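You operate a simulated robot arm through the tools that you are given. There is no shell and no other tool. Be economical: measure what you need, move in short steps, check, and stop when the job is done.

You run a simulated robot arm. Do the job below in one go: nothing can be reset, and whatever is moved stays where it is left.

TASK
Swap the shaker's coarse sieve for the medium one and clamp up again.
Fine: the coarse one goes on the bench; swing arm over, both knobs tight. Where these are worked on the way, their far stop is far enough and under half their travel is too little: swing arm.
Where things are to end (x, y in the base frame): coarse sieve within 0.06 m of [0.34, 0.27].
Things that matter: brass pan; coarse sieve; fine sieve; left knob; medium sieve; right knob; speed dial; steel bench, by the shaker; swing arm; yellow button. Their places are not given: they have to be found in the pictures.

It is judged by the outcome, as a careful person would: the job done as asked, and still so three seconds after it is handed in. It fails if anything else is knocked over, pushed out of place, dropped, spilled or broken.

THE ROBOT
A 6-joint arm with a two-finger parallel gripper, fixed in place. Base frame: the origin is at the foot of the arm, x ahead of it, y to its left, z up; the work surface is at about z = 0.86. Readings come in m, degrees, newtons and seconds.
With the tool pointing down near the work surface it reaches from about 0.36 to 0.82 m from the base axis. Its first joint turns from -166.0 to 166.0 degrees. Payload 3.91 kg.
The tool frame sits at the grasp point between the pads (the TCP): z along the fingers, y along the line on which they close. The tips reach 0.03 m beyond it. Largest opening 0.11 m; finger width 0.02, thickness 0.01; the body of the gripper, 0.048 by 0.112 m, starts 0.055 m behind the TCP.
Orientation is told as [roll, pitch, yaw] about the base's x, y, z axes, in that order, counted from this pose: with the fingers straight down and closing along the base's y, the tool's x points along the base's -x, its y along +y and its z along -z.

THE INTERFACE
- The arm moves only by the tool send_rows. Its argument "increments" is text: rows parted by semicolons, each of 7 numbers parted by spaces: the shift along the tool's x, y, z in m, then the turn, a rotation vector about the tool's x, y, z in degrees, then the gripper command, from -1 (fully open) to 1 (shut), values between in proportion. In form: tx ty tz wx wy wz jaw; .... A call has 1 to 20 rows; each row is the pose to reach, as a shift and turn from the pose commanded when the call began, along the tool's axes at that moment. Each row takes 0.2 s and may step no farther than 0.05 m and 8.6 degrees from the row before; otherwise, or with a gripper value out of range, the whole call is refused. A pose out of reach is approached as far as the arm can. The call stops where the force on the tool passes 60 N (or 10 N more than at its start, if that is more) or the arm is blocked; 0.2 s more then pass. The fingers move at their own pace (about 0.045 m/s each) and stop on an object; they squeeze with about 26 N. The grip force told is the motor's: it shows also when the fingers shut on nothing. Time passes only in rows, and 0.2 s behind the last, so rows that repeat a pose let the fingers close. It gives the time, the measured TCP pose, the force on the tool (base axes), the opening and the grip force at its end, in the units of the frame above (readings bear some noise), with the torque about the TCP (base axes, N m) and any sound that the robot's microphone picked up.
- Cameras (640 x 400 px; columns grow to the right, rows downward): "scene" is fixed at [0.4003, 0.5003, 1.8171]; the picture's right is [-0.81, 0.59, 0.00], its down [0.55, 0.75, -0.36] and it looks along [-0.21, -0.29, -0.93] (base axes); focal length 256 px, centre (320, 200). "wrist" rides on the gripper at [0.077, 0.007, -0.114] in the tool frame; the picture's right is [-0.09, 1.00, 0.00], its down [-0.80, -0.07, -0.59] and it looks along [-0.59, -0.05, 0.80] (tool axes); focal length 270 px, centre (320, 200).
- snapshot(camera): a new picture of that camera. The clock stands still meanwhile.
- raise_lower(by): slides the trunk up (or, below 0, down) by that many m; the arm rides with it, the base frame stays. It gives what a move gives, with no picture.
- pixel_to_xyz(camera, pixels): for up to 12 pixels [column, row] of the newest picture of that camera ("zoom" is the newest enlarged one), the place [x, y, z] in the base frame of the surface seen there, good to about 0.003 m. The clock stands still meanwhile.
- zoom(camera, box): a new picture of the part [left, top, right, bottom] of that camera's present view, enlarged. The clock stands still meanwhile.
- sign_off(): hands the job in; it is judged then, once.

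Keep the steps short. Do not move on a guess: measure, check each grasp and each placing, and mend mistakes. In all there are 80 turns and 46 pictures (those below and enlarged ones count). Leave the gripper open and the arm clear of the work at the hand-in unless told otherwise, and finish with a single line.

The tools are called as name(argument=value, ...) on one line, values as JSON. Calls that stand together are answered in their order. send_rows: Moves the arm, as the interface text tells. Its arguments: {"type":"object","properties":{"increments":{"type":"string"}},"required":["increments"]} The other tools are called the same way: raise_lower (by) slides the trunk up or down; snapshot (camera) takes a picture; pixel_to_xyz (camera, pixels) gives the place of the surface under pixels of a picture; zoom (camera, box) takes an enlarged picture of a part of a camera's view; sign_off () hands the job in.

At the start:

```text
time: 0.0
tcp_pos: [0.2513, 0.2461, 1.4654]
tcp_rot: [0.0, 0.0, 0.0]
contact_force: [0.4, 0.7, -0.2]
torque: [0.0, 0.01, -0.03]
finger_gap: 0.11
grasp_force: 0.1
trunk travel left (down, up): [-0.575, 0.035]
```

scene: 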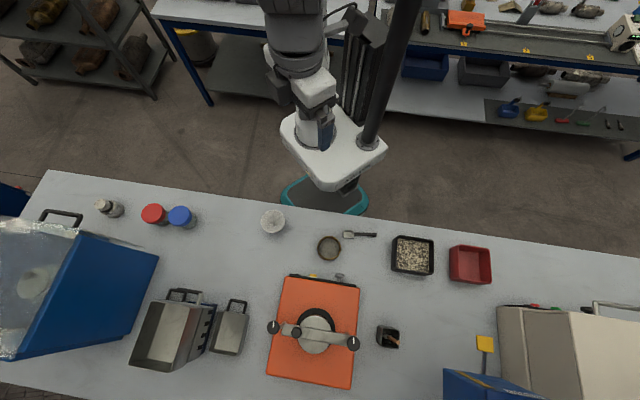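
wrist: 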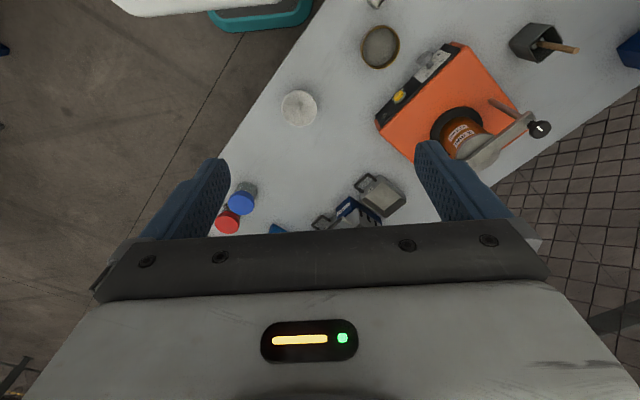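

I see the orange shaker around (315,330) in the scene picture, with a clamp bar and two knobs. I'll zoom in on it and on the bench around it.

zoom(camera="scene", box=[240, 260, 400, 400])

zoom(camera="scene", box=[240, 190, 500, 300])

zoom(camera="wrist", box=[340, 0, 600, 200])

```text
2.86 times, centred on (320, 330) of scene
```

zoom: 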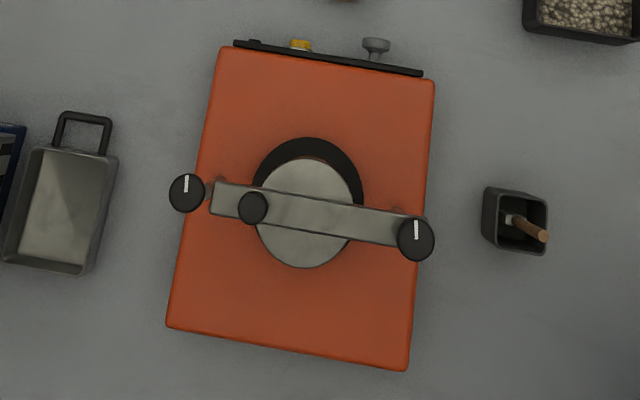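

```text
2.46 times, centred on (370, 245) of scene
```

zoom: 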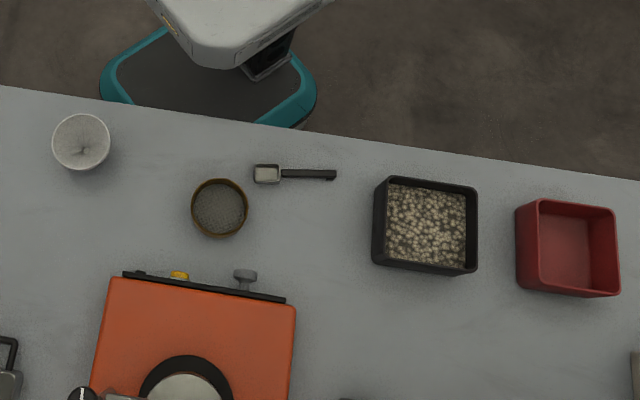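

```text
2.00 times, centred on (470, 100) of wrist
```

zoom: 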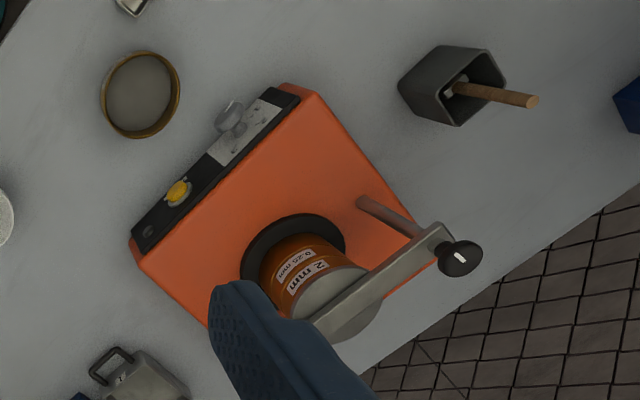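

The stack shows labels "2 mm" above "0.25 mm". The loose ring at scene (329,248) looks like the medium sieve. I'll measure knobs, bar, stack, shaker and loose sieve.

pixel_to_xyz(camera="scene", pixels=[[273, 327], [353, 343], [296, 332], [312, 338], [340, 341], [313, 322], [312, 349], [315, 375], [315, 290], [329, 248], [320, 243], [338, 252]])

pixel_to_xyz(camera="zoom", pixels=[[460, 257], [430, 240], [350, 295], [300, 265], [310, 288], [285, 240], [178, 192], [230, 115], [140, 95], [103, 90], [178, 90], [370, 205]])

```text
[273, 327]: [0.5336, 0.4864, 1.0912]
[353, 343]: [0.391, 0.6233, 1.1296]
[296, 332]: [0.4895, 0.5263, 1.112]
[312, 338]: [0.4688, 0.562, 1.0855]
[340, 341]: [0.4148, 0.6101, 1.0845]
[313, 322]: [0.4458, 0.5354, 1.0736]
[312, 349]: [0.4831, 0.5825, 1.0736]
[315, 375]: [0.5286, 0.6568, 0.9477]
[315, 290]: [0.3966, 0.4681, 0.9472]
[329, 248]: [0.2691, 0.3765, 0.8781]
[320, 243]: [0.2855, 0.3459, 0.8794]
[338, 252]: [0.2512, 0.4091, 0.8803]
```

```text
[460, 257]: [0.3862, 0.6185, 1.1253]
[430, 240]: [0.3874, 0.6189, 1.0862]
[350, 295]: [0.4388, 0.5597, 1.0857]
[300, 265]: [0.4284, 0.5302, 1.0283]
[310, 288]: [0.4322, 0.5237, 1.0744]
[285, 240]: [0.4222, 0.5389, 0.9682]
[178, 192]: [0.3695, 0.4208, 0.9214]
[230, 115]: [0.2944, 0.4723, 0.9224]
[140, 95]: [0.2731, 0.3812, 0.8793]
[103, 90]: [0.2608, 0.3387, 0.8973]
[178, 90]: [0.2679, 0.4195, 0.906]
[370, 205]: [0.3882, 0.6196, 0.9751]
```

The shaker stack is near (0.46,0.56), top at z≈1.074. Knobs are near (0.53,0.49) and (0.39,0.62). I'll move to a closer viewpoint, turned to face the shaker and still well above everything.

send_rows(increments="-0.013 0.029 0.02 0 0 -7.5 -1;-0.026 0.058 0.04 0 0 -15 -1;-0.039 0.087 0.06 0 0 -22.5 -1;-0.052 0.116 0.08 0 0 -30 -1;-0.065 0.145 0.1 0 0 -37.5 -1;-0.079 0.174 0.12 0 0 -45 -1")

snapshot(camera="wrist")

```text
time: 1.4
tcp_pos: [0.3302, 0.4204, 1.343]
tcp_rot: [0.0, 0.1, 45.0]
contact_force: [-0.2, -0.5, -0.2]
torque: [-0.02, 0.02, 0.0]
finger_gap: 0.1098
grasp_force: 0.1
trunk travel left (down, up): [-0.575, 0.035]
```

```text
40 pictures are left
```

wrist: 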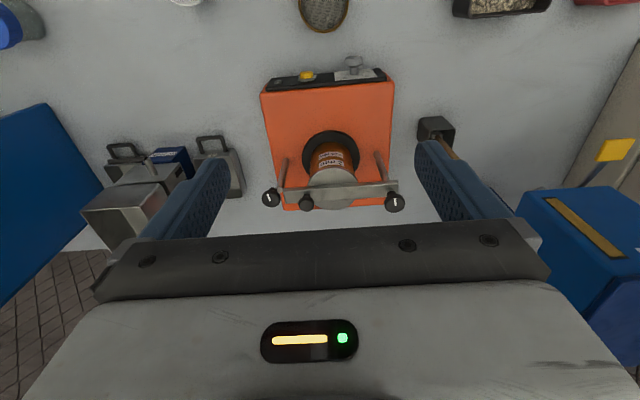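

zoom(camera="wrist", box=[240, 110, 420, 222])

```text
3.56 times, centred on (330, 166) of wrist
```

zoom: 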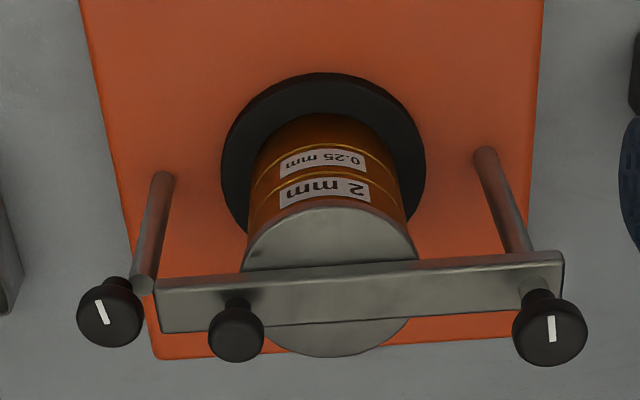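

pixel_to_xyz(camera="zoom", pixels=[[100, 313], [80, 315], [142, 315], [118, 283], [143, 285], [170, 300], [236, 340], [550, 335], [514, 330], [586, 335], [535, 255], [160, 178]])

pixel_to_xyz(camera="zoom", pixels=[[215, 335], [262, 335], [238, 300], [158, 285], [560, 255], [485, 155], [560, 285], [250, 240], [410, 240], [330, 340], [530, 280], [380, 290]])

zoom(camera="scene", box=[255, 305, 375, 375])

```text
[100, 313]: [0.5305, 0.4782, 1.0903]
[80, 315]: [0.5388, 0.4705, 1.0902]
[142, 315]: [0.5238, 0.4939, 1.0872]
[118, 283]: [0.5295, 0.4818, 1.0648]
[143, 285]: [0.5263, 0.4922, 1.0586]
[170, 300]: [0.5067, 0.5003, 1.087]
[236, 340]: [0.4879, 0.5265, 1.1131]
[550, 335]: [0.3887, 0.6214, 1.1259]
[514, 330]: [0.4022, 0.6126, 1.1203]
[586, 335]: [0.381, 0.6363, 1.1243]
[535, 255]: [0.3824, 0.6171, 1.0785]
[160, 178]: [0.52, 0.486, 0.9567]
```

```text
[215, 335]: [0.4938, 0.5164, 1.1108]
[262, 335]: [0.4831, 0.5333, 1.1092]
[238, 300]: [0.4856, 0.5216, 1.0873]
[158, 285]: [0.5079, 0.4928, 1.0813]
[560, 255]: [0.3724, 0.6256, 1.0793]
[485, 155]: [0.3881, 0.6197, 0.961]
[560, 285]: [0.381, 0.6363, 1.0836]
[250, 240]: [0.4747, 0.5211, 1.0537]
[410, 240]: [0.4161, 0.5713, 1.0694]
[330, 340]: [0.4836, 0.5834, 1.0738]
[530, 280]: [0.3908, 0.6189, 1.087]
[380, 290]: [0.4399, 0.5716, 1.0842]
```

```text
5.33 times, centred on (315, 340) of scene
```

zoom: 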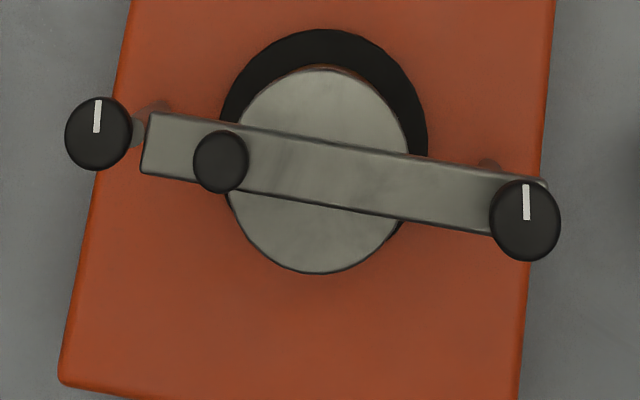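

Left knob centre ≈ (0.532,0.483), top z 1.091, close to the bar's left end. Right knob ≈ (0.390,0.622), top z 1.126. I'll go above the left knob, turned so that the fingers clear the bar, and look closer.

send_rows(increments="-0.031 -0.016 0.02 0 0 -7.5 -1;-0.062 -0.033 0.04 0 0 -15 -1;-0.094 -0.049 0.06 0 0 -22.5 -1;-0.125 -0.065 0.08 0 0 -30 -1;-0.156 -0.082 0.1 0 0 -37.5 -1;-0.187 -0.098 0.123 0 0 -45 -1")

snapshot(camera="wrist")

```text
time: 2.8
tcp_pos: [0.531, 0.4857, 1.2224]
tcp_rot: [0.1, 0.2, 90.1]
contact_force: [0.0, 0.6, -0.3]
torque: [-0.01, 0.02, 0.0]
finger_gap: 0.1098
grasp_force: 0.1
trunk travel left (down, up): [-0.575, 0.035]
```

```text
37 pictures are left
```

wrist: 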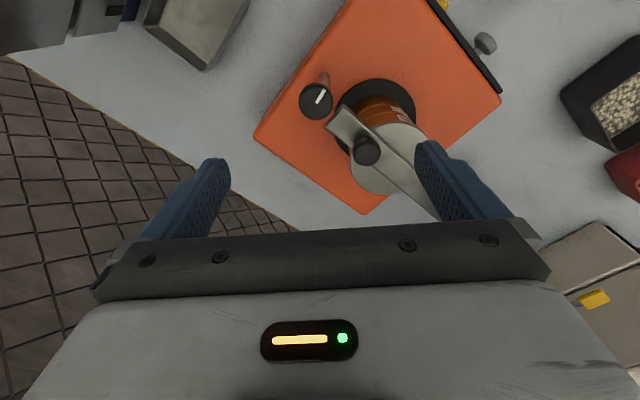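

zoom(camera="wrist", box=[270, 60, 450, 172])

pixel_to_xyz(camera="wrist", pixels=[[317, 101], [301, 100], [331, 104], [316, 118], [316, 84], [325, 78], [332, 122], [350, 107], [366, 151], [327, 91]])

```text
3.56 times, centred on (360, 116) of wrist
```

zoom: 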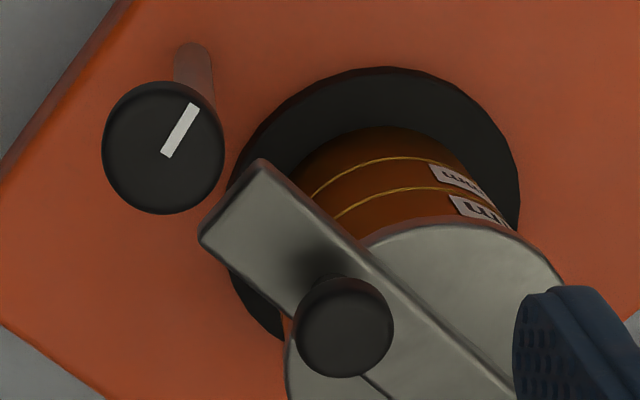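

```text
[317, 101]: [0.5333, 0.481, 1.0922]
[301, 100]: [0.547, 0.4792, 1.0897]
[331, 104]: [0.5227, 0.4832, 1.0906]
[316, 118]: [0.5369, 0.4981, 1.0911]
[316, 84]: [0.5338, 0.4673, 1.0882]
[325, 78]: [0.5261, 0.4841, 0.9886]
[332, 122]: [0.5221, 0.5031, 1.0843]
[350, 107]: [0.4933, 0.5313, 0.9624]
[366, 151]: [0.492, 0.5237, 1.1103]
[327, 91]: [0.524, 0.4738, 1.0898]
```

The left knob is centred at (0.534,0.482), 0.029 across. The bar corner (0.522,0.503) is close by, so I'll use finger directions that avoid it. I'll part-close the fingers to about 0.05, turn 12° more and go down.

send_rows(increments="0.003 -0.003 0.03 0 0 -6 0.05;0.003 -0.003 0.06 0 0 -12 0.05;0.003 -0.003 0.06 0 0 -12 0.05;0.003 -0.003 0.06 0 0 -12 0.05;0.003 -0.003 0.09 0 0 -12 0.05;0.003 -0.003 0.105 0 0 -12 0.05;0.003 -0.003 0.119 0 0 -12 0.05")

zoom(camera="wrist", box=[200, 60, 480, 235])

```text
time: 4.4
tcp_pos: [0.5345, 0.4815, 1.1036]
tcp_rot: [0.0, 0.0, 102.0]
contact_force: [-0.1, -0.4, 0.1]
torque: [0.01, -0.01, -0.01]
finger_gap: 0.052
grasp_force: 0.1
trunk travel left (down, up): [-0.575, 0.035]
```

```text
2.29 times, centred on (340, 148) of wrist
```

zoom: 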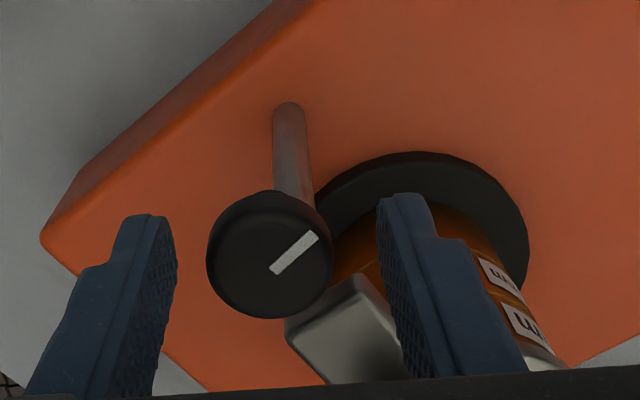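

The knob sits between the fingers. I'll close on it and read the grip.

send_rows(increments="0 0 0.001 0 0 0 1;0 0 0.001 0 0 0 1;0 0 0.001 0 0 0 1")

```text
time: 5.2
tcp_pos: [0.5365, 0.4806, 1.1026]
tcp_rot: [-0.2, -0.1, 102.0]
contact_force: [8.9, 3.6, 3.7]
torque: [0.29, -0.34, 0.0]
finger_gap: 0.0313
grasp_force: 44.8
trunk travel left (down, up): [-0.575, 0.035]
```

Gripped (gap 0.031). I'll ease the small sideways load and turn counter-clockwise to loosen, watching torque and sound.

send_rows(increments="0 -0.002 0 0 0 0 1;0 -0.002 0 0 0 -8 1;0 -0.002 0 0 0 -16 1;0 -0.002 0 0 0 -24 1")

```text
time: 6.2
tcp_pos: [0.5359, 0.4808, 1.1015]
tcp_rot: [-0.1, 0.1, 126.1]
contact_force: [5.0, 5.6, 5.4]
torque: [0.24, -0.02, -0.02]
finger_gap: 0.0311
grasp_force: 44.8
trunk travel left (down, up): [-0.575, 0.035]
```

send_rows(increments="0 0 0 0 0 -8 1;0 0 0 0 0 -16 1;0 0 0 0 0 -24 1;0 0 0 0 0 -32 1;0 0 0 0 0 -40 1;0 0 0 0 0 -46 1")

zoom(camera="wrist", box=[200, 60, 480, 235])

```text
time: 7.6
tcp_pos: [0.5379, 0.4838, 1.1023]
tcp_rot: [-0.2, -0.1, 172.2]
contact_force: [11.3, 17.0, 10.8]
torque: [0.39, 0.11, -0.02]
finger_gap: 0.0315
grasp_force: 44.9
trunk travel left (down, up): [-0.575, 0.035]
```

```text
2.29 times, centred on (340, 148) of wrist
```

zoom: 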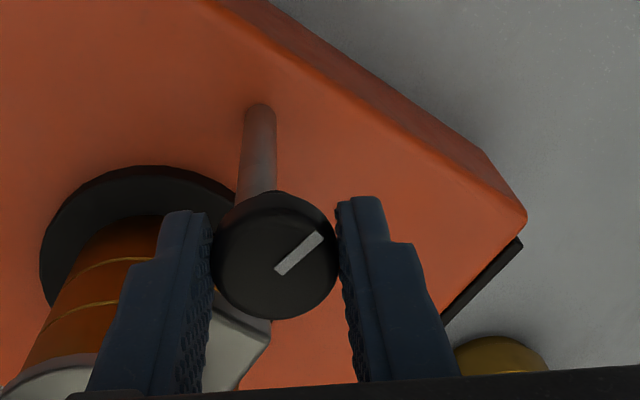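

The marker turned with the fingers (70°) and the torque is tiny, so it hasn't hit a stop. I'll open a little, lift, turn back, re-centre by (+2,+3) mm and regrip.

send_rows(increments="0 0 0 0 0 0 0.05;0 0 0 0 0 0 0.05;0.0016 -0.0033 -0.02 0 0 0 0.05;0.0016 -0.0033 -0.02 0 0 8 0.05;0.0016 -0.0033 -0.02 0 0 16 0.05;0.0016 -0.0033 -0.02 0 0 24 0.05;0.0016 -0.0033 -0.02 0 0 32 0.05;0.0016 -0.0033 -0.02 0 0 40 0.05;0.0016 -0.0033 -0.02 0 0 48 0.05;0.0016 -0.0033 -0.02 0 0 56 0.05;0.0016 -0.0033 -0.02 0 0 64 0.05;0.0016 -0.0033 -0.02 0 0 70 0.05;0.0016 -0.0033 0 0 0 70 0.05;0.0016 -0.0033 0 0 0 70 1;0.0016 -0.0033 0 0 0 70 1;0.0016 -0.0033 0 0 0 70 1")

zoom(camera="wrist", box=[200, 60, 480, 235])

```text
time: 11.0
tcp_pos: [0.5357, 0.4826, 1.1018]
tcp_rot: [0.2, 0.2, 102.1]
contact_force: [-21.9, -8.3, -11.7]
torque: [-0.4, 0.76, 0.01]
finger_gap: 0.0313
grasp_force: 45.2
trunk travel left (down, up): [-0.575, 0.035]
```

```text
2.29 times, centred on (340, 148) of wrist
```

zoom: 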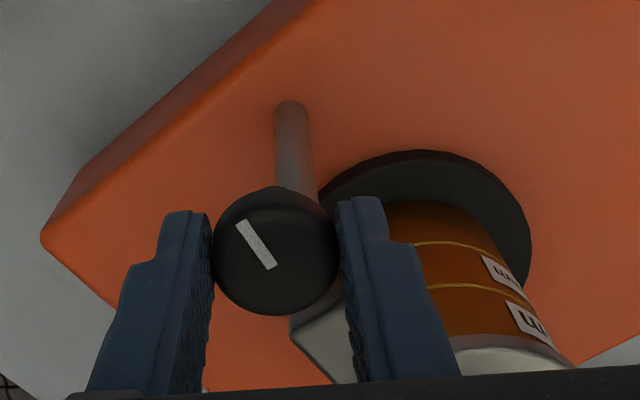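

The grip is on and the marker kept its 70° turn. I'll ease the sideways load and turn another 70° counter-clockwise.

send_rows(increments="0 0.002 0 0 0 0 1;0 0.002 0 0 0 -8 1;0 0.002 0 0 0 -16 1;0 0.002 0 0 0 -24 1;0 0.002 0 0 0 -32 1;0 0.002 0 0 0 -40 1;0 0.002 0 0 0 -48 1;0 0.002 0 0 0 -56 1;0 0.002 0 0 0 -64 1;0 0.002 0 0 0 -70 1")

zoom(camera="wrist", box=[200, 60, 480, 235])

```text
time: 13.2
tcp_pos: [0.5367, 0.4835, 1.1019]
tcp_rot: [0.0, 0.0, 172.0]
contact_force: [-7.9, -10.6, -11.9]
torque: [-0.36, 0.23, 0.01]
finger_gap: 0.0314
grasp_force: 45.5
trunk travel left (down, up): [-0.575, 0.035]
```

```text
2.29 times, centred on (340, 148) of wrist
```

zoom: 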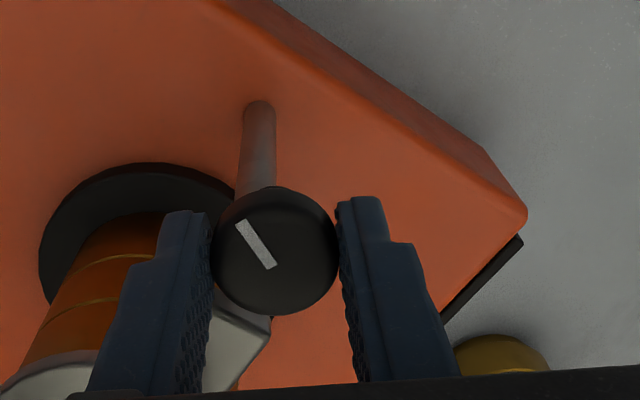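

140° so far, still no stop. I'll do one more regrip and stroke.

send_rows(increments="0 0 0 0 0 0 0.05;0 0 0 0 0 0 0.05;0.0 0.0005 -0.02 0 0 0 0.05;0 0.0005 -0.02 0 0 8 0.05;0 0.0005 -0.02 0 0 16 0.05;0 0.0005 -0.02 0 0 24 0.05;0 0.0005 -0.02 0 0 32 0.05;0 0.0005 -0.02 0 0 40 0.05;0 0.0005 -0.02 0 0 48 0.05;0 0.0005 -0.02 0 0 56 0.05;0 0.0005 -0.02 0 0 64 0.05;0 0.0005 -0.02 0 0 70 0.05;0 0.0005 0 0 0 70 0.05;0 0.0005 0 0 0 70 1;0 0.0005 0 0 0 70 1;0 0.0005 0 0 0 70 1")

send_rows(increments="0 0 0 0 0 -8 1;0 0 0 0 0 -16 1;0 0 0 0 0 -24 1;0 0 0 0 0 -32 1;0 0 0 0 0 -40 1;0 0 0 0 0 -48 1;0 0 0 0 0 -56 1;0 0 0 0 0 -64 1;0 0 0 0 0 -70 1")

zoom(camera="wrist", box=[200, 60, 480, 235])

```text
time: 16.6
tcp_pos: [0.5353, 0.4819, 1.1026]
tcp_rot: [0.1, 0.1, 102.0]
contact_force: [-7.1, -3.5, -4.8]
torque: [0.06, 0.24, -0.01]
finger_gap: 0.0314
grasp_force: 44.8
trunk travel left (down, up): [-0.575, 0.035]
```

```text
time: 18.6
tcp_pos: [0.5366, 0.4836, 1.1025]
tcp_rot: [-0.1, 0.1, 172.0]
contact_force: [-0.7, -1.7, 0.6]
torque: [-0.09, -0.11, -0.65]
finger_gap: 0.0314
grasp_force: 45.0
trunk travel left (down, up): [-0.575, 0.035]
```

```text
2.29 times, centred on (340, 148) of wrist
```

zoom: 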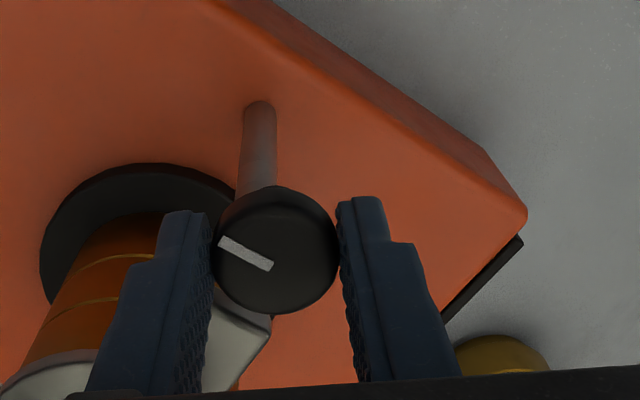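

Torque jumped to −0.65 with slip: that is the loose stop, about 180° from the start position. The left knob is loose. I'll release, lift and travel above the right knob, turning back on the way for a long stroke.

send_rows(increments="0 0 0 0 0 0 0.05;0 0 0 0 0 0 0.05;0 0 -0.05 0 0 0 0.05;0 0 -0.1 0 0 8.5 0.05;-0.016 -0.012 -0.1 0 0 17 0.05;-0.033 -0.023 -0.1 0 0 25.5 0.05;-0.049 -0.035 -0.1 0 0 34 0.05;-0.066 -0.047 -0.1 0 0 42.5 0.05;-0.082 -0.058 -0.1 0 0 51 0.05;-0.098 -0.07 -0.1 0 0 59.5 0.05;-0.115 -0.082 -0.1 0 0 68 0.05;-0.131 -0.094 -0.1 0 0 76.5 0.05;-0.148 -0.105 -0.1 0 0 85 0.05;-0.164 -0.117 -0.1 0 0 93.5 0.05;-0.164 -0.117 -0.1 0 0 102 0.05;-0.164 -0.117 -0.1 0 0 110.5 0.05;-0.164 -0.117 -0.1 0 0 119 0.05;-0.164 -0.117 -0.1 0 0 127 0.05")

snapshot(camera="wrist")

```text
time: 22.4
tcp_pos: [0.3892, 0.6215, 1.2024]
tcp_rot: [0.1, 0.0, 44.9]
contact_force: [-0.3, -0.9, 0.0]
torque: [0.02, -0.02, 0.01]
finger_gap: 0.0522
grasp_force: 0.1
trunk travel left (down, up): [-0.575, 0.035]
```

```text
30 pictures are left
```

wrist: 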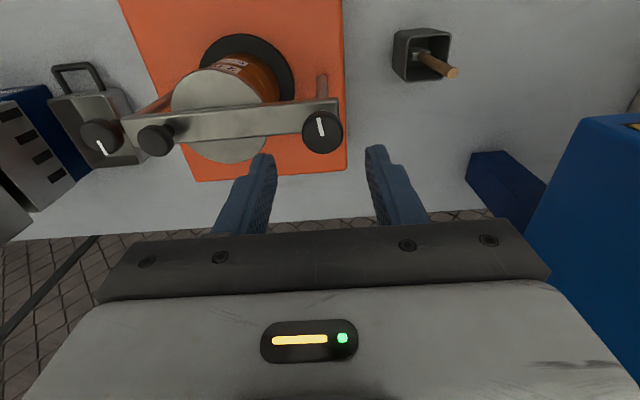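

The left marker is now reversed relative to the right one. I'll measure the right knob accurately.

pixel_to_xyz(camera="wrist", pixels=[[322, 132], [303, 133], [341, 132], [322, 150], [320, 114], [310, 119], [334, 147], [320, 104], [300, 120], [102, 137], [130, 137]])

```text
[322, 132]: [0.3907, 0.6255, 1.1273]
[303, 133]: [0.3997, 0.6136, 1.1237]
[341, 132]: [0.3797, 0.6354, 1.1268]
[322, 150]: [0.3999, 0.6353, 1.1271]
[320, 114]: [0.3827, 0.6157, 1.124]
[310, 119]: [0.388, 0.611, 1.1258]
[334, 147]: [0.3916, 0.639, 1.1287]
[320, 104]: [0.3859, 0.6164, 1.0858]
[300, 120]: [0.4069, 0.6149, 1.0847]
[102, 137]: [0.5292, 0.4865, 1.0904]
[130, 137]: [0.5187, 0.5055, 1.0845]
```

Right knob centre ≈ (0.3905,0.625), top 1.127. I'll turn back to yaw 0, go down and grip.

send_rows(increments="-0.0035 0.0014 0.01 0 0 8 0.05;-0.0035 0.0014 0.02 0 0 16 0.05;-0.0035 0.0014 0.03 0 0 24 0.05;-0.0035 0.0014 0.04 0 0 32 0.05;-0.0035 0.0014 0.04 0 0 40 0.05;-0.0035 0.0014 0.04 0 0 48 0.05;-0.0035 0.0014 0.06 0 0 48 0.05;-0.0035 0.0014 0.069 0 0 48 0.05;-0.0035 0.0014 0.069 0 0 48 1;-0.0035 0.0014 0.069 0 0 48 1;-0.0035 0.0014 0.069 0 0 48 1")

zoom(camera="wrist", box=[200, 60, 480, 235])

```text
time: 24.8
tcp_pos: [0.3913, 0.6256, 1.1332]
tcp_rot: [0.0, -0.1, -3.1]
contact_force: [1.9, 9.5, 1.6]
torque: [0.34, -0.18, -0.04]
finger_gap: 0.0314
grasp_force: 44.8
trunk travel left (down, up): [-0.575, 0.035]
```

```text
2.29 times, centred on (340, 148) of wrist
```

zoom: 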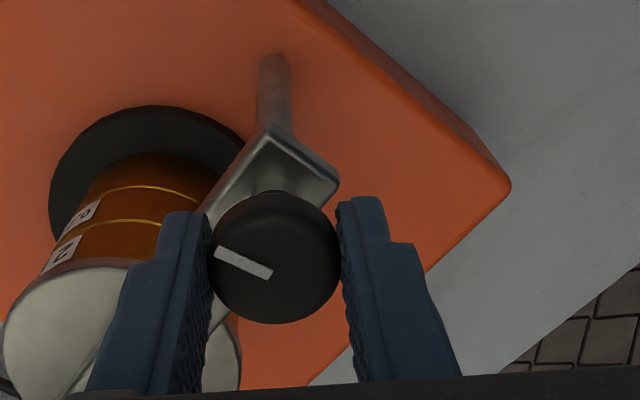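

Good grip. I'll turn counter-clockwise in a long stroke.

send_rows(increments="0 0.001 0 0 0 -8 1;0 0.001 0 0 0 -16 1;0 0.001 0 0 0 -24 1;0 0.001 0 0 0 -32 1;0 0.001 0 0 0 -40 1;0 0.001 0 0 0 -48 1;0 0.001 0 0 0 -56 1;0 0.001 0 0 0 -64 1;0 0.001 0 0 0 -72 1;0 0.001 0 0 0 -80 1;0 0.001 0 0 0 -88 1;0 0.001 0 0 0 -96 1;0 0.001 0 0 0 -104 1;0 0.001 0 0 0 -112 1;0 0.001 0 0 0 -120 1")

send_rows(increments="0 0 0 0 0 -8 1;0 0 0 0 0 -16 1;0 0 0 0 0 -24 1;0 0 0 0 0 -32 1;0 0 0 0 0 -40 1;0 0 0 0 0 -48 1;0 0 0 0 0 -56 1;0 0 0 0 0 -64 1")

zoom(camera="wrist", box=[200, 60, 480, 235])

```text
time: 28.0
tcp_pos: [0.393, 0.626, 1.1331]
tcp_rot: [0.0, 0.0, 117.1]
contact_force: [3.9, 1.0, -0.1]
torque: [-0.55, -0.19, 0.0]
finger_gap: 0.0313
grasp_force: 45.1
trunk travel left (down, up): [-0.575, 0.035]
```

```text
time: 29.8
tcp_pos: [0.3912, 0.6239, 1.1332]
tcp_rot: [0.1, -0.2, -178.9]
contact_force: [-0.5, 0.1, -7.3]
torque: [-0.04, 0.12, -0.7]
finger_gap: 0.0315
grasp_force: 44.6
trunk travel left (down, up): [-0.575, 0.035]
```

```text
2.29 times, centred on (340, 148) of wrist
```

zoom: 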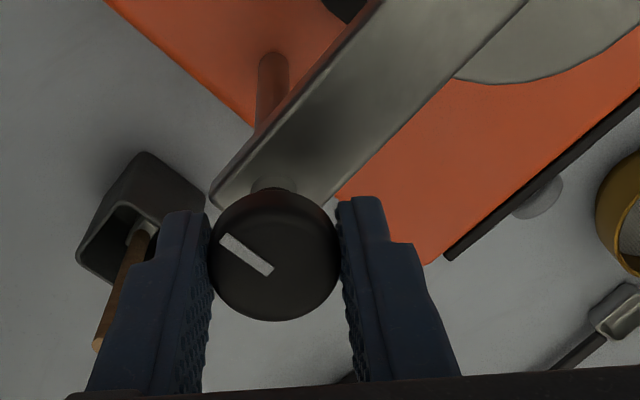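

The stop has been reached on the right knob too (torque −0.7, slight slip). Next is the swing-arm handle at ≈(0.4895,0.525), top 1.112: release, lift, move there, turn so the fingers close across the bar, and stop just above.

send_rows(increments="0 0 0 0 0 0 0.05;0 0 0 0 0 0 0.05;0 0 -0.04 0 0 0 0.05;0.016 0.017 -0.06 0 0 8 0.05;0.032 0.034 -0.06 0 0 16 0.05;0.048 0.05 -0.06 0 0 24 0.05;0.064 0.067 -0.06 0 0 32 0.05;0.08 0.084 -0.06 0 0 40 0.05;0.0968 0.1007 -0.06 0 0 46 0.05")

zoom(camera="wrist", box=[200, 60, 480, 235])

pixel_to_xyz(camera="zoom", pixels=[[280, 250], [230, 250], [330, 250], [280, 210], [280, 290]])

```text
time: 31.8
tcp_pos: [0.4917, 0.5263, 1.1937]
tcp_rot: [0.1, 0.0, 134.9]
contact_force: [0.7, -0.9, 0.1]
torque: [0.01, 0.01, -0.01]
finger_gap: 0.0525
grasp_force: 0.1
trunk travel left (down, up): [-0.575, 0.035]
```

```text
2.29 times, centred on (340, 148) of wrist
```

zoom: 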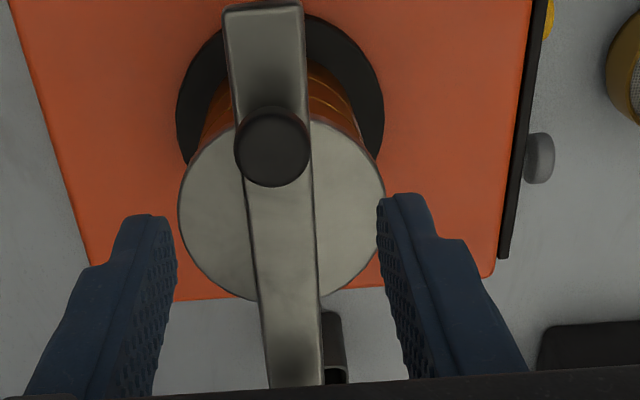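

```text
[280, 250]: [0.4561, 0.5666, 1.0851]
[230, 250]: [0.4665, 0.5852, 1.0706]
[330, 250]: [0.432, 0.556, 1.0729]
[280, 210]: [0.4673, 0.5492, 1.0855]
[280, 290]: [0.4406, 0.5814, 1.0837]
```

pixel_to_xyz(camera="zoom", pixels=[[272, 147], [240, 147], [306, 147], [272, 115], [272, 180], [228, 60], [300, 60], [265, 10], [280, 155]])

```text
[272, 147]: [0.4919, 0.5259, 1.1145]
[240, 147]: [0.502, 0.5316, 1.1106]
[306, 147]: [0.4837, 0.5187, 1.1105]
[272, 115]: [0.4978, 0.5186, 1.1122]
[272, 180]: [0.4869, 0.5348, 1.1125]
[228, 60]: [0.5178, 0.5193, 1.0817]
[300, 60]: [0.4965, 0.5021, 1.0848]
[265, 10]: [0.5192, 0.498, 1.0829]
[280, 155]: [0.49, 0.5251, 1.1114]
```

The handle is centred at (0.4925,0.526), right below the tool. I'll go down to z 1.121 (tips just above the bar) and grip.

send_rows(increments="0 0 0.04 0 0 0 0.05;0 0 0.06 0 0 0 0.05;0 0 0.0725 0 0 0 0.05;0 0 0.0725 0 0 0 1;0 0 0.0725 0 0 0 1;0 0 0.0725 0 0 0 1")

```text
time: 33.2
tcp_pos: [0.4922, 0.5265, 1.1207]
tcp_rot: [-0.1, 0.0, 135.0]
contact_force: [6.2, 4.9, 1.9]
torque: [0.13, -0.2, -0.05]
finger_gap: 0.0257
grasp_force: 45.2
trunk travel left (down, up): [-0.575, 0.035]
```

Gripped (gap 0.026). I'll test the swing toward the robot (clockwise) by a few degrees.

send_rows(increments="-0.0001 0.0049 0 0 0 2 1;-0.0003 0.0098 0 0 0 4 1;-0.0014 0.0196 0 0 0 8 1")

```text
time: 33.9
tcp_pos: [0.4909, 0.5261, 1.1209]
tcp_rot: [-1.2, -0.2, 130.4]
contact_force: [19.8, 21.7, -11.4]
torque: [0.65, -0.39, 0.03]
finger_gap: 0.0254
grasp_force: 44.7
trunk travel left (down, up): [-0.575, 0.035]
stopped in row 3: the force on the tool passed its limit (the readings are from after the stop); the commanded pose is now the measured one
```

Blocked that way. I'll try the other direction (counter-clockwise).

send_rows(increments="-0.0006 -0.005 0 0 0 -2 1;-0.0013 -0.0098 0 0 0 -4 1;-0.0033 -0.0194 0 0 0 -8 1;-0.0059 -0.0289 0 0 0 -12 1")

```text
time: 34.9
tcp_pos: [0.507, 0.5449, 1.1211]
tcp_rot: [-1.0, 0.1, 142.3]
contact_force: [6.6, -4.1, -28.6]
torque: [-0.23, -0.15, -0.07]
finger_gap: 0.0252
grasp_force: 44.9
trunk travel left (down, up): [-0.575, 0.035]
```

It swings this way (handle now at −34° about the pivot). I'll continue along the arc.

send_rows(increments="-0.0006 -0.0049 0.001 0.5 -0.4 -2 1;-0.0025 -0.0195 0.001 0.8 -0.6 -8 1;-0.0078 -0.0385 0.001 0.8 -0.6 -16 1;-0.0156 -0.0565 0.001 0.8 -0.6 -24 1;-0.0258 -0.0733 0.001 0.8 -0.6 -32 1")

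```text
time: 36.1
tcp_pos: [0.5278, 0.6024, 1.1229]
tcp_rot: [-2.1, 0.5, 174.2]
contact_force: [37.1, -6.5, -2.1]
torque: [-0.11, -0.71, 0.04]
finger_gap: 0.0262
grasp_force: 44.7
out of reach, approached as far as the arm can: row 5
trunk travel left (down, up): [-0.575, 0.035]
```

Out of reach along the handle's arc at about r = 0.80; the arm is at about −9° now. I'll release and lift, then push the bar nearer its pivot, where everything stays within reach.

send_rows(increments="-0.004 0.012 0 0 0 0 0.05;-0.004 0.012 0 0 0 0 0.05;-0.02 0.02 -0.04 0 0 0 0.05;-0.05 0.04 -0.06 0 0 0 0.05")

zoom(camera="scene", box=[240, 260, 400, 400])

```text
time: 37.1
tcp_pos: [0.4613, 0.5663, 1.1832]
tcp_rot: [-2.1, 0.5, 174.4]
contact_force: [-1.2, -0.7, 0.3]
torque: [0.05, -0.05, -0.04]
finger_gap: 0.0524
grasp_force: 0.0
out of reach, approached as far as the arm can: row 1, 2
trunk travel left (down, up): [-0.575, 0.035]
```

```text
2.86 times, centred on (320, 330) of scene
```

zoom: 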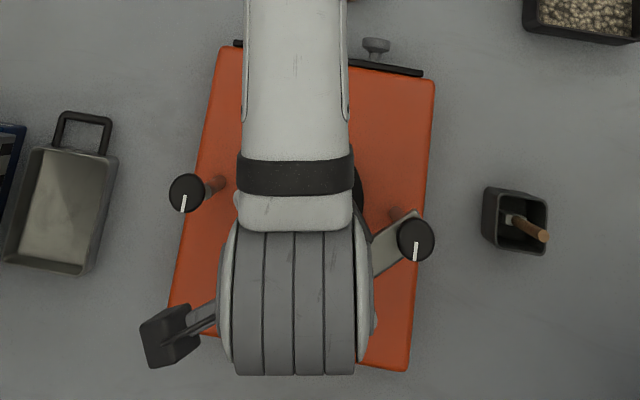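

The arm swung partway. I'll shut the fingers, straighten the small tilt, and go down on the robot side of the bar near the pivot, at (0.424,0.579), tips just above the stack top height.

send_rows(increments="-0.02 -0.004 0 1.2 0.2 0 1;-0.038 -0.0086 0 2.1 0.4 0 1;-0.038 -0.0086 0.03 2.1 0.4 0 1;-0.038 -0.0086 0.06 2.1 0.4 0 1;-0.038 -0.0086 0.075 2.1 0.4 0 1")

snapshot(camera="wrist")

```text
time: 38.3
tcp_pos: [0.4272, 0.5821, 1.1052]
tcp_rot: [-3.9, 0.8, 174.3]
contact_force: [0.6, -0.3, 0.6]
torque: [0.01, 0.01, -0.01]
finger_gap: 0.0001
grasp_force: 26.0
trunk travel left (down, up): [-0.575, 0.035]
```

```text
25 pictures are left
```

wrist: 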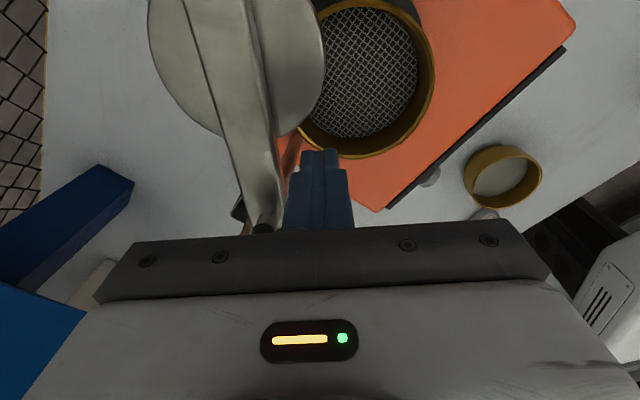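

The lid disc is fixed under the swing arm, and the coarse sieve is now visible underneath. My fingers stand beside the bar. I'll raise slightly, straighten the tilt, and push the bar around the pivot.

send_rows(increments="0 0 -0.003 -3.9 -0.8 0 1;0.0055 -0.007 -0.003 -3.9 -0.8 0 1;0.0103 -0.0155 -0.003 -3.9 -0.8 0 1;0.0135 -0.0247 -0.003 -3.9 -0.8 0 1;0.015 -0.0344 -0.003 -3.9 -0.8 0 1;0.015 -0.0441 -0.003 -3.9 -0.8 0 1;0.0131 -0.0537 -0.003 -3.9 -0.8 0 1;0.0097 -0.0629 -0.003 -3.9 -0.8 0 1;0.0047 -0.0712 -0.003 -3.9 -0.8 0 1")

zoom(camera="wrist", box=[0, 0, 640, 240])

```text
time: 40.3
tcp_pos: [0.4436, 0.6466, 1.1119]
tcp_rot: [0.3, -0.1, 174.1]
contact_force: [9.0, -32.1, -5.6]
torque: [-0.98, -0.31, 0.16]
finger_gap: 0.0
grasp_force: 26.5
trunk travel left (down, up): [-0.575, 0.035]
```

```text
1.00 times, centred on (320, 120) of wrist
```

zoom: 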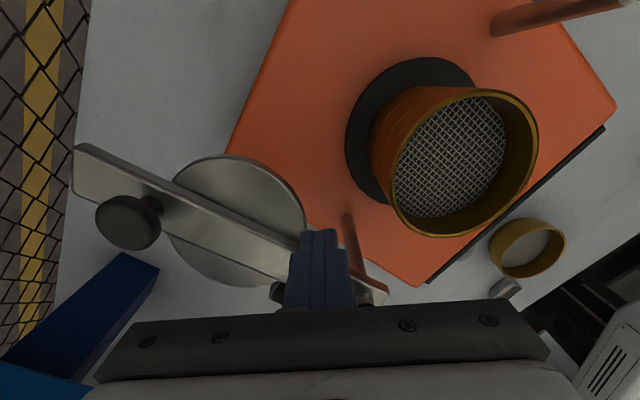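

The arm has swung well clear. The force of 32 N may mean its far stop. I'll measure the bar's direction.

pixel_to_xyz(camera="zoom", pixels=[[130, 225], [85, 170], [180, 215], [240, 180], [385, 295], [465, 95], [400, 225], [535, 140], [460, 160], [520, 245], [565, 245], [492, 245]])

send_rows(increments="-0.003 -0.005 0 0 0 0 1;-0.003 -0.005 0 0 0 0 1")

```text
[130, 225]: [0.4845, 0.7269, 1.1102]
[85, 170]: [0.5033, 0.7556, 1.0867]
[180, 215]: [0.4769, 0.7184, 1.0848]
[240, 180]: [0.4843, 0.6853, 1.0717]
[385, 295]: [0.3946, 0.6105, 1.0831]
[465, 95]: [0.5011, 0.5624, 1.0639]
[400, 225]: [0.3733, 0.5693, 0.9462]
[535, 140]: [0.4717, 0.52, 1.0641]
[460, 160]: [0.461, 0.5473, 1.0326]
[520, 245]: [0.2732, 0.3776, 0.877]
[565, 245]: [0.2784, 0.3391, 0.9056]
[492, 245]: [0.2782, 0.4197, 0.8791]
```

```text
time: 40.9
tcp_pos: [0.4447, 0.6481, 1.1126]
tcp_rot: [0.0, 0.0, 174.1]
contact_force: [22.1, -46.8, -12.6]
torque: [-1.44, -0.74, 0.14]
finger_gap: 0.0
grasp_force: 25.7
trunk travel left (down, up): [-0.575, 0.035]
```

Force rises without motion and the bar moved about 91°, so it's at its far stop. I'll back off, lift, and move above the coarse sieve, opening the gripper.

send_rows(increments="0.002 0.02 0 0 0 0 1;0.002 0.03 -0.03 0 0 6 1;0.006 0.045 -0.07 0 0 14 -1;0.015 0.065 -0.09 0 0 22 -1;0.027 0.088 -0.09 0 0 30 -1;0.027 0.088 -0.09 0 0 38 -1;0.027 0.088 -0.09 0 0 39 -1")

snapshot(camera="wrist")

snapshot(camera="scene")

```text
time: 42.5
tcp_pos: [0.4541, 0.5681, 1.2023]
tcp_rot: [-0.1, -0.1, 135.3]
contact_force: [0.3, -0.4, 0.0]
torque: [0.0, 0.0, -0.02]
finger_gap: 0.1048
grasp_force: 0.1
trunk travel left (down, up): [-0.575, 0.035]
```

```text
23 pictures are left
```

wrist: 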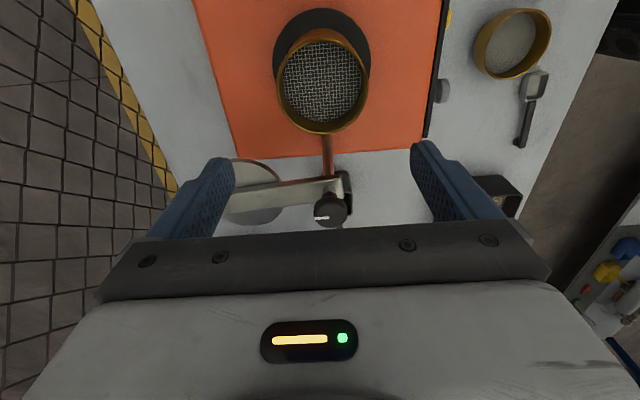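

```text
22 pictures are left
```

scene: 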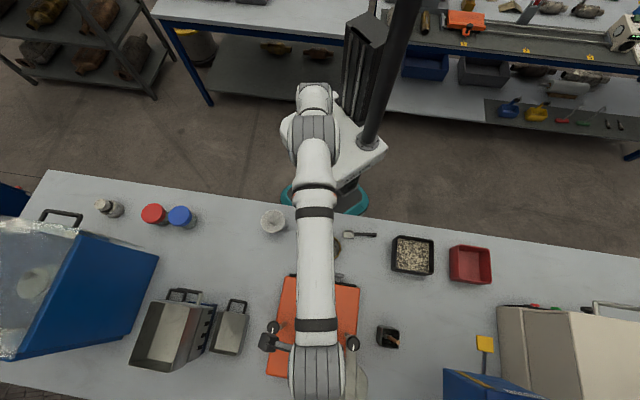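

pixel_to_xyz(camera="wrist", pixels=[[280, 83], [367, 80], [323, 31], [325, 130], [292, 115], [355, 112], [322, 85], [275, 60], [475, 45], [549, 38], [505, 78], [520, 11]])

zoom(camera="wrist", box=[240, 0, 400, 150])

```text
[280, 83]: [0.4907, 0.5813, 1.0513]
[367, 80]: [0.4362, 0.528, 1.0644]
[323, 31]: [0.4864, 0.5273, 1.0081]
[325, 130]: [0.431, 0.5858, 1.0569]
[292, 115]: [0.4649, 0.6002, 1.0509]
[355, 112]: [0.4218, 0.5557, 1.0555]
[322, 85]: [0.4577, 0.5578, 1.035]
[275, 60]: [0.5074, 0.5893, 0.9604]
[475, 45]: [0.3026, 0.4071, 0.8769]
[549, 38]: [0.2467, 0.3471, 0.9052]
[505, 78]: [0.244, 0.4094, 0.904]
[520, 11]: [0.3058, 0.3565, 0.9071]
```

```text
2.67 times, centred on (320, 75) of wrist
```

zoom: 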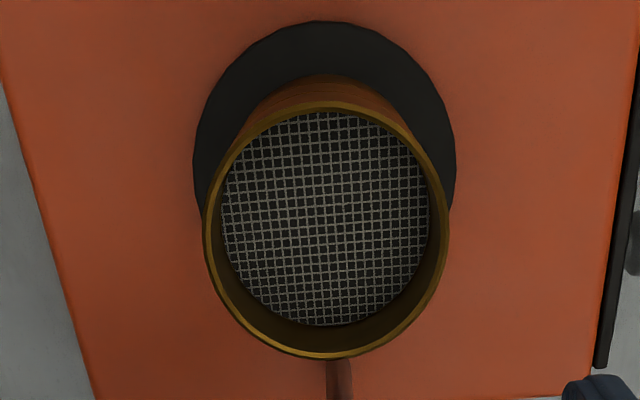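

pixel_to_xyz(camera="zoom", pixels=[[211, 225], [442, 225], [328, 107], [325, 351], [245, 145], [412, 142], [240, 310], [415, 305], [328, 215]])

```text
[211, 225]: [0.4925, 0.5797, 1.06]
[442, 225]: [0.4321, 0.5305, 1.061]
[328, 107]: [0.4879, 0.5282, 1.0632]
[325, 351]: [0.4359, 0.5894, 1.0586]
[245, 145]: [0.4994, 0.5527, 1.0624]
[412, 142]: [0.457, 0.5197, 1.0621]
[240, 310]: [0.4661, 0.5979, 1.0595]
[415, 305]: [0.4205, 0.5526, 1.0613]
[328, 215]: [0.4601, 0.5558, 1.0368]
```

Coarse sieve centre is (0.4615,0.5565), rim z ≈ 1.063, diameter ≈ 0.08. I'll centre over it, descend to TCP z 1.075 (tips at 1.045, only on the top sieve), and close.

send_rows(increments="0.0134 0.003 0.04 0 0 0 -1;0.0134 0.003 0.08 0 0 0 -1;0.0134 0.003 0.11 0 0 0 -1;0.0134 0.003 0.127 0 0 0 -1;0.0134 0.003 0.127 0 0 0 -1")

zoom(camera="wrist", box=[160, 0, 480, 240])

```text
time: 43.7
tcp_pos: [0.4624, 0.5551, 1.0754]
tcp_rot: [-0.1, -0.1, 135.4]
contact_force: [-0.1, 0.0, -1.3]
torque: [0.0, 0.0, -0.01]
finger_gap: 0.1101
grasp_force: 0.0
trunk travel left (down, up): [-0.575, 0.035]
```

```text
1.67 times, centred on (320, 120) of wrist
```

zoom: 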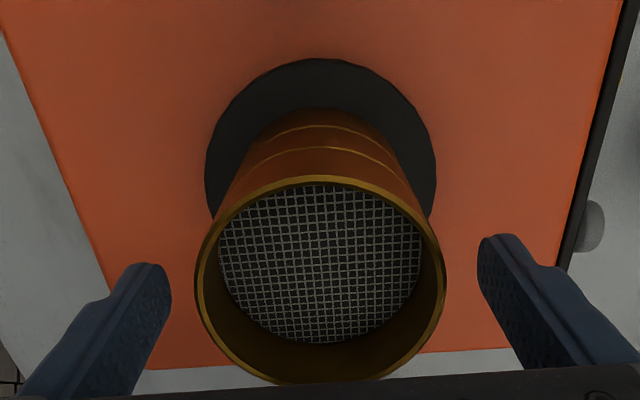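

The sieve is between the fingers, slightly nearer the left one. I'll shift by 1.5 mm and close.

send_rows(increments="0 -0.0015 0 0 0 0 -1;0 -0.0015 0 0 0 0 0.5;0 -0.0015 0 0 0 0 0.5;0 -0.0015 0 0 0 0 1;0 -0.0015 0 0 0 0 1")

```text
time: 44.9
tcp_pos: [0.4625, 0.557, 1.0746]
tcp_rot: [-0.1, -0.1, 135.5]
contact_force: [0.3, 0.4, 0.0]
torque: [-0.01, 0.01, -0.02]
finger_gap: 0.0794
grasp_force: 25.8
trunk travel left (down, up): [-0.575, 0.035]
```

Gripped at 0.079 with no side load. I'll lift straight up slowly and check that only the coarse sieve comes.

send_rows(increments="0 0 -0.01 0 0 0 1;0 0 -0.02 0 0 0 1;0 0 -0.035 0 0 0 1;0 0 -0.055 0 0 0 1;0 0 -0.085 0 0 0 1")

snapshot(camera="wrist")

```text
time: 46.1
tcp_pos: [0.4632, 0.5574, 1.1607]
tcp_rot: [0.0, -0.1, 135.4]
contact_force: [-0.6, -0.7, -0.9]
torque: [-0.03, -0.03, -0.01]
finger_gap: 0.0794
grasp_force: 26.0
trunk travel left (down, up): [-0.575, 0.035]
```

```text
19 pictures are left
```

wrist: 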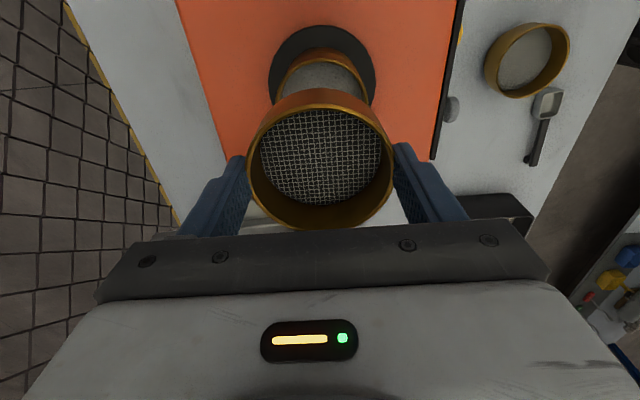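

Only the coarse sieve is in the gripper; the fine one stayed put. I'll measure the fine rim, the loose sieve, and what lies around the target (the white dish at scene (273,222)).

pixel_to_xyz(camera="scene", pixels=[[273, 222], [261, 222], [285, 222], [273, 211], [273, 235], [300, 240], [290, 225], [186, 216], [298, 260], [232, 308]])

pixel_to_xyz(camera="wrist", pixels=[[322, 50], [281, 82], [362, 80], [292, 60], [352, 60], [322, 70], [487, 68], [567, 50], [520, 95], [535, 25], [500, 40], [556, 82]])

```text
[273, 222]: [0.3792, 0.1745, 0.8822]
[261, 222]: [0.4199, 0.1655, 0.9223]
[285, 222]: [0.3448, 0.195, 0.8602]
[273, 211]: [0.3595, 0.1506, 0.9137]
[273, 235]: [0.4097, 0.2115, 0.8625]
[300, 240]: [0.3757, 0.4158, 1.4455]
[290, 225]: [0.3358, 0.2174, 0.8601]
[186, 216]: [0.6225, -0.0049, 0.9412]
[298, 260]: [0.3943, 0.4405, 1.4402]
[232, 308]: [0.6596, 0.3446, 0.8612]
```

```text
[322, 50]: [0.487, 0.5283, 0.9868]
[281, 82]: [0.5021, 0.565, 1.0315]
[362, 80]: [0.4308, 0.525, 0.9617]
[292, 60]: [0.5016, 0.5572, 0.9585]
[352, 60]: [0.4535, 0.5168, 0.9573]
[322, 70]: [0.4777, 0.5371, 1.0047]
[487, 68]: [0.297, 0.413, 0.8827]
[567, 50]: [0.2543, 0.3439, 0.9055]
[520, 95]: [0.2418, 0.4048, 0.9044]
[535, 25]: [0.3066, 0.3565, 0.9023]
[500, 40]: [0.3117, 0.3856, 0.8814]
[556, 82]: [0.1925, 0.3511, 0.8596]
```

White dish centre ≈ (0.38,0.17), medium sieve centre ≈ (0.272,0.379). The target lies between them with room. I'll carry the coarse sieve above (0.335,0.275), turning to yaw 117 so that the fingers open between the two.

send_rows(increments="0.0134 0.0363 0 0 0 2.3 1;0.0267 0.0727 0 0 0 4.6 1;0.04 0.109 0 0 0 6.9 1;0.0535 0.1454 0 0 0 9.2 1;0.0668 0.1817 0.01 0 0 11.5 1;0.08 0.218 0.03 0 0 13.8 1;0.0935 0.2544 0.045 0 0 16.1 1;0.1069 0.2907 0.06 0 0 18.4 1;0.1069 0.2907 0.1 0 0 18.4 1;0.1069 0.2907 0.14 0 0 18.4 1")

snapshot(camera="wrist")

```text
time: 48.3
tcp_pos: [0.3367, 0.2774, 1.0185]
tcp_rot: [-0.2, -0.1, 116.9]
contact_force: [0.5, -0.3, -1.1]
torque: [-0.03, -0.03, 0.0]
finger_gap: 0.0793
grasp_force: 26.1
trunk travel left (down, up): [-0.575, 0.035]
```

```text
18 pictures are left
```

wrist: 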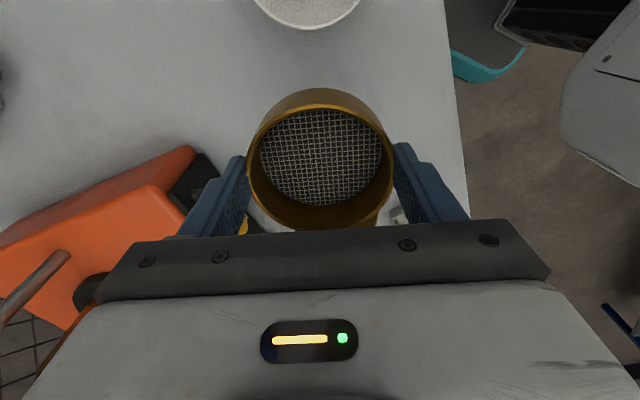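

The bench below is clear. I'll lower to about 8 mm above expected contact (z≈0.917), then creep.

send_rows(increments="0 0 0.04 0 0 0 1;0 0 0.07 0 0 0 1;0 0 0.088 0 0 0 1;0 0 0.094 0 0 0 1;0 0 0.097 0 0 0 1;0 0 0.099 0 0 0 1")

```text
time: 49.7
tcp_pos: [0.3359, 0.277, 0.921]
tcp_rot: [0.0, -0.1, 116.9]
contact_force: [-0.6, 0.5, -0.8]
torque: [0.02, 0.02, -0.03]
finger_gap: 0.0797
grasp_force: 25.8
trunk travel left (down, up): [-0.575, 0.035]
```

send_rows(increments="0 0 0.001 0 0 0 1;0 0 0.002 0 0 0 1;0 0 0.003 0 0 0 1;0 0 0.004 0 0 0 1;0 0 0.004 0 0 0 1")

```text
time: 50.9
tcp_pos: [0.3349, 0.2766, 0.9186]
tcp_rot: [-0.2, -0.1, 117.0]
contact_force: [0.3, -0.1, 14.6]
torque: [-0.11, 0.23, 0.02]
finger_gap: 0.0796
grasp_force: 26.0
trunk travel left (down, up): [-0.575, 0.035]
```

Touchdown (14.6 N up). I'll release and lift straight up.

send_rows(increments="0 0 -0.002 0 0 0 0;0 0 -0.002 0 0 0 -1;0 0 -0.002 0 0 0 -1;0 0 -0.002 0 0 0 -1;0 0 -0.03 0 0 0 -1;0 0 -0.07 0 0 0 -1;0 0 -0.12 0 0 0 -1")

snapshot(camera="wrist")

```text
time: 52.5
tcp_pos: [0.3337, 0.2728, 1.0361]
tcp_rot: [-0.2, -0.2, 117.0]
contact_force: [0.1, 0.4, -0.9]
torque: [0.0, -0.01, 0.0]
finger_gap: 0.11
grasp_force: 0.0
trunk travel left (down, up): [-0.575, 0.035]
```

```text
17 pictures are left
```

wrist: 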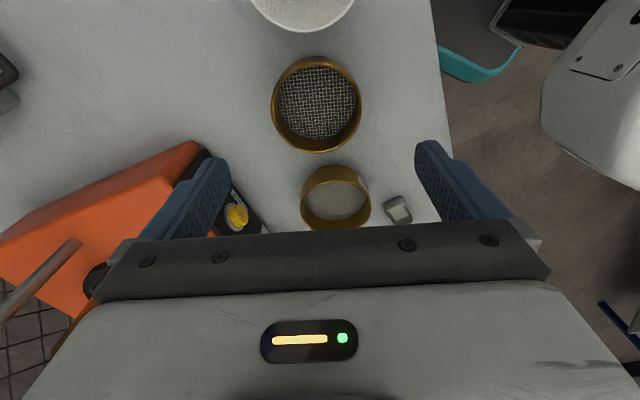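

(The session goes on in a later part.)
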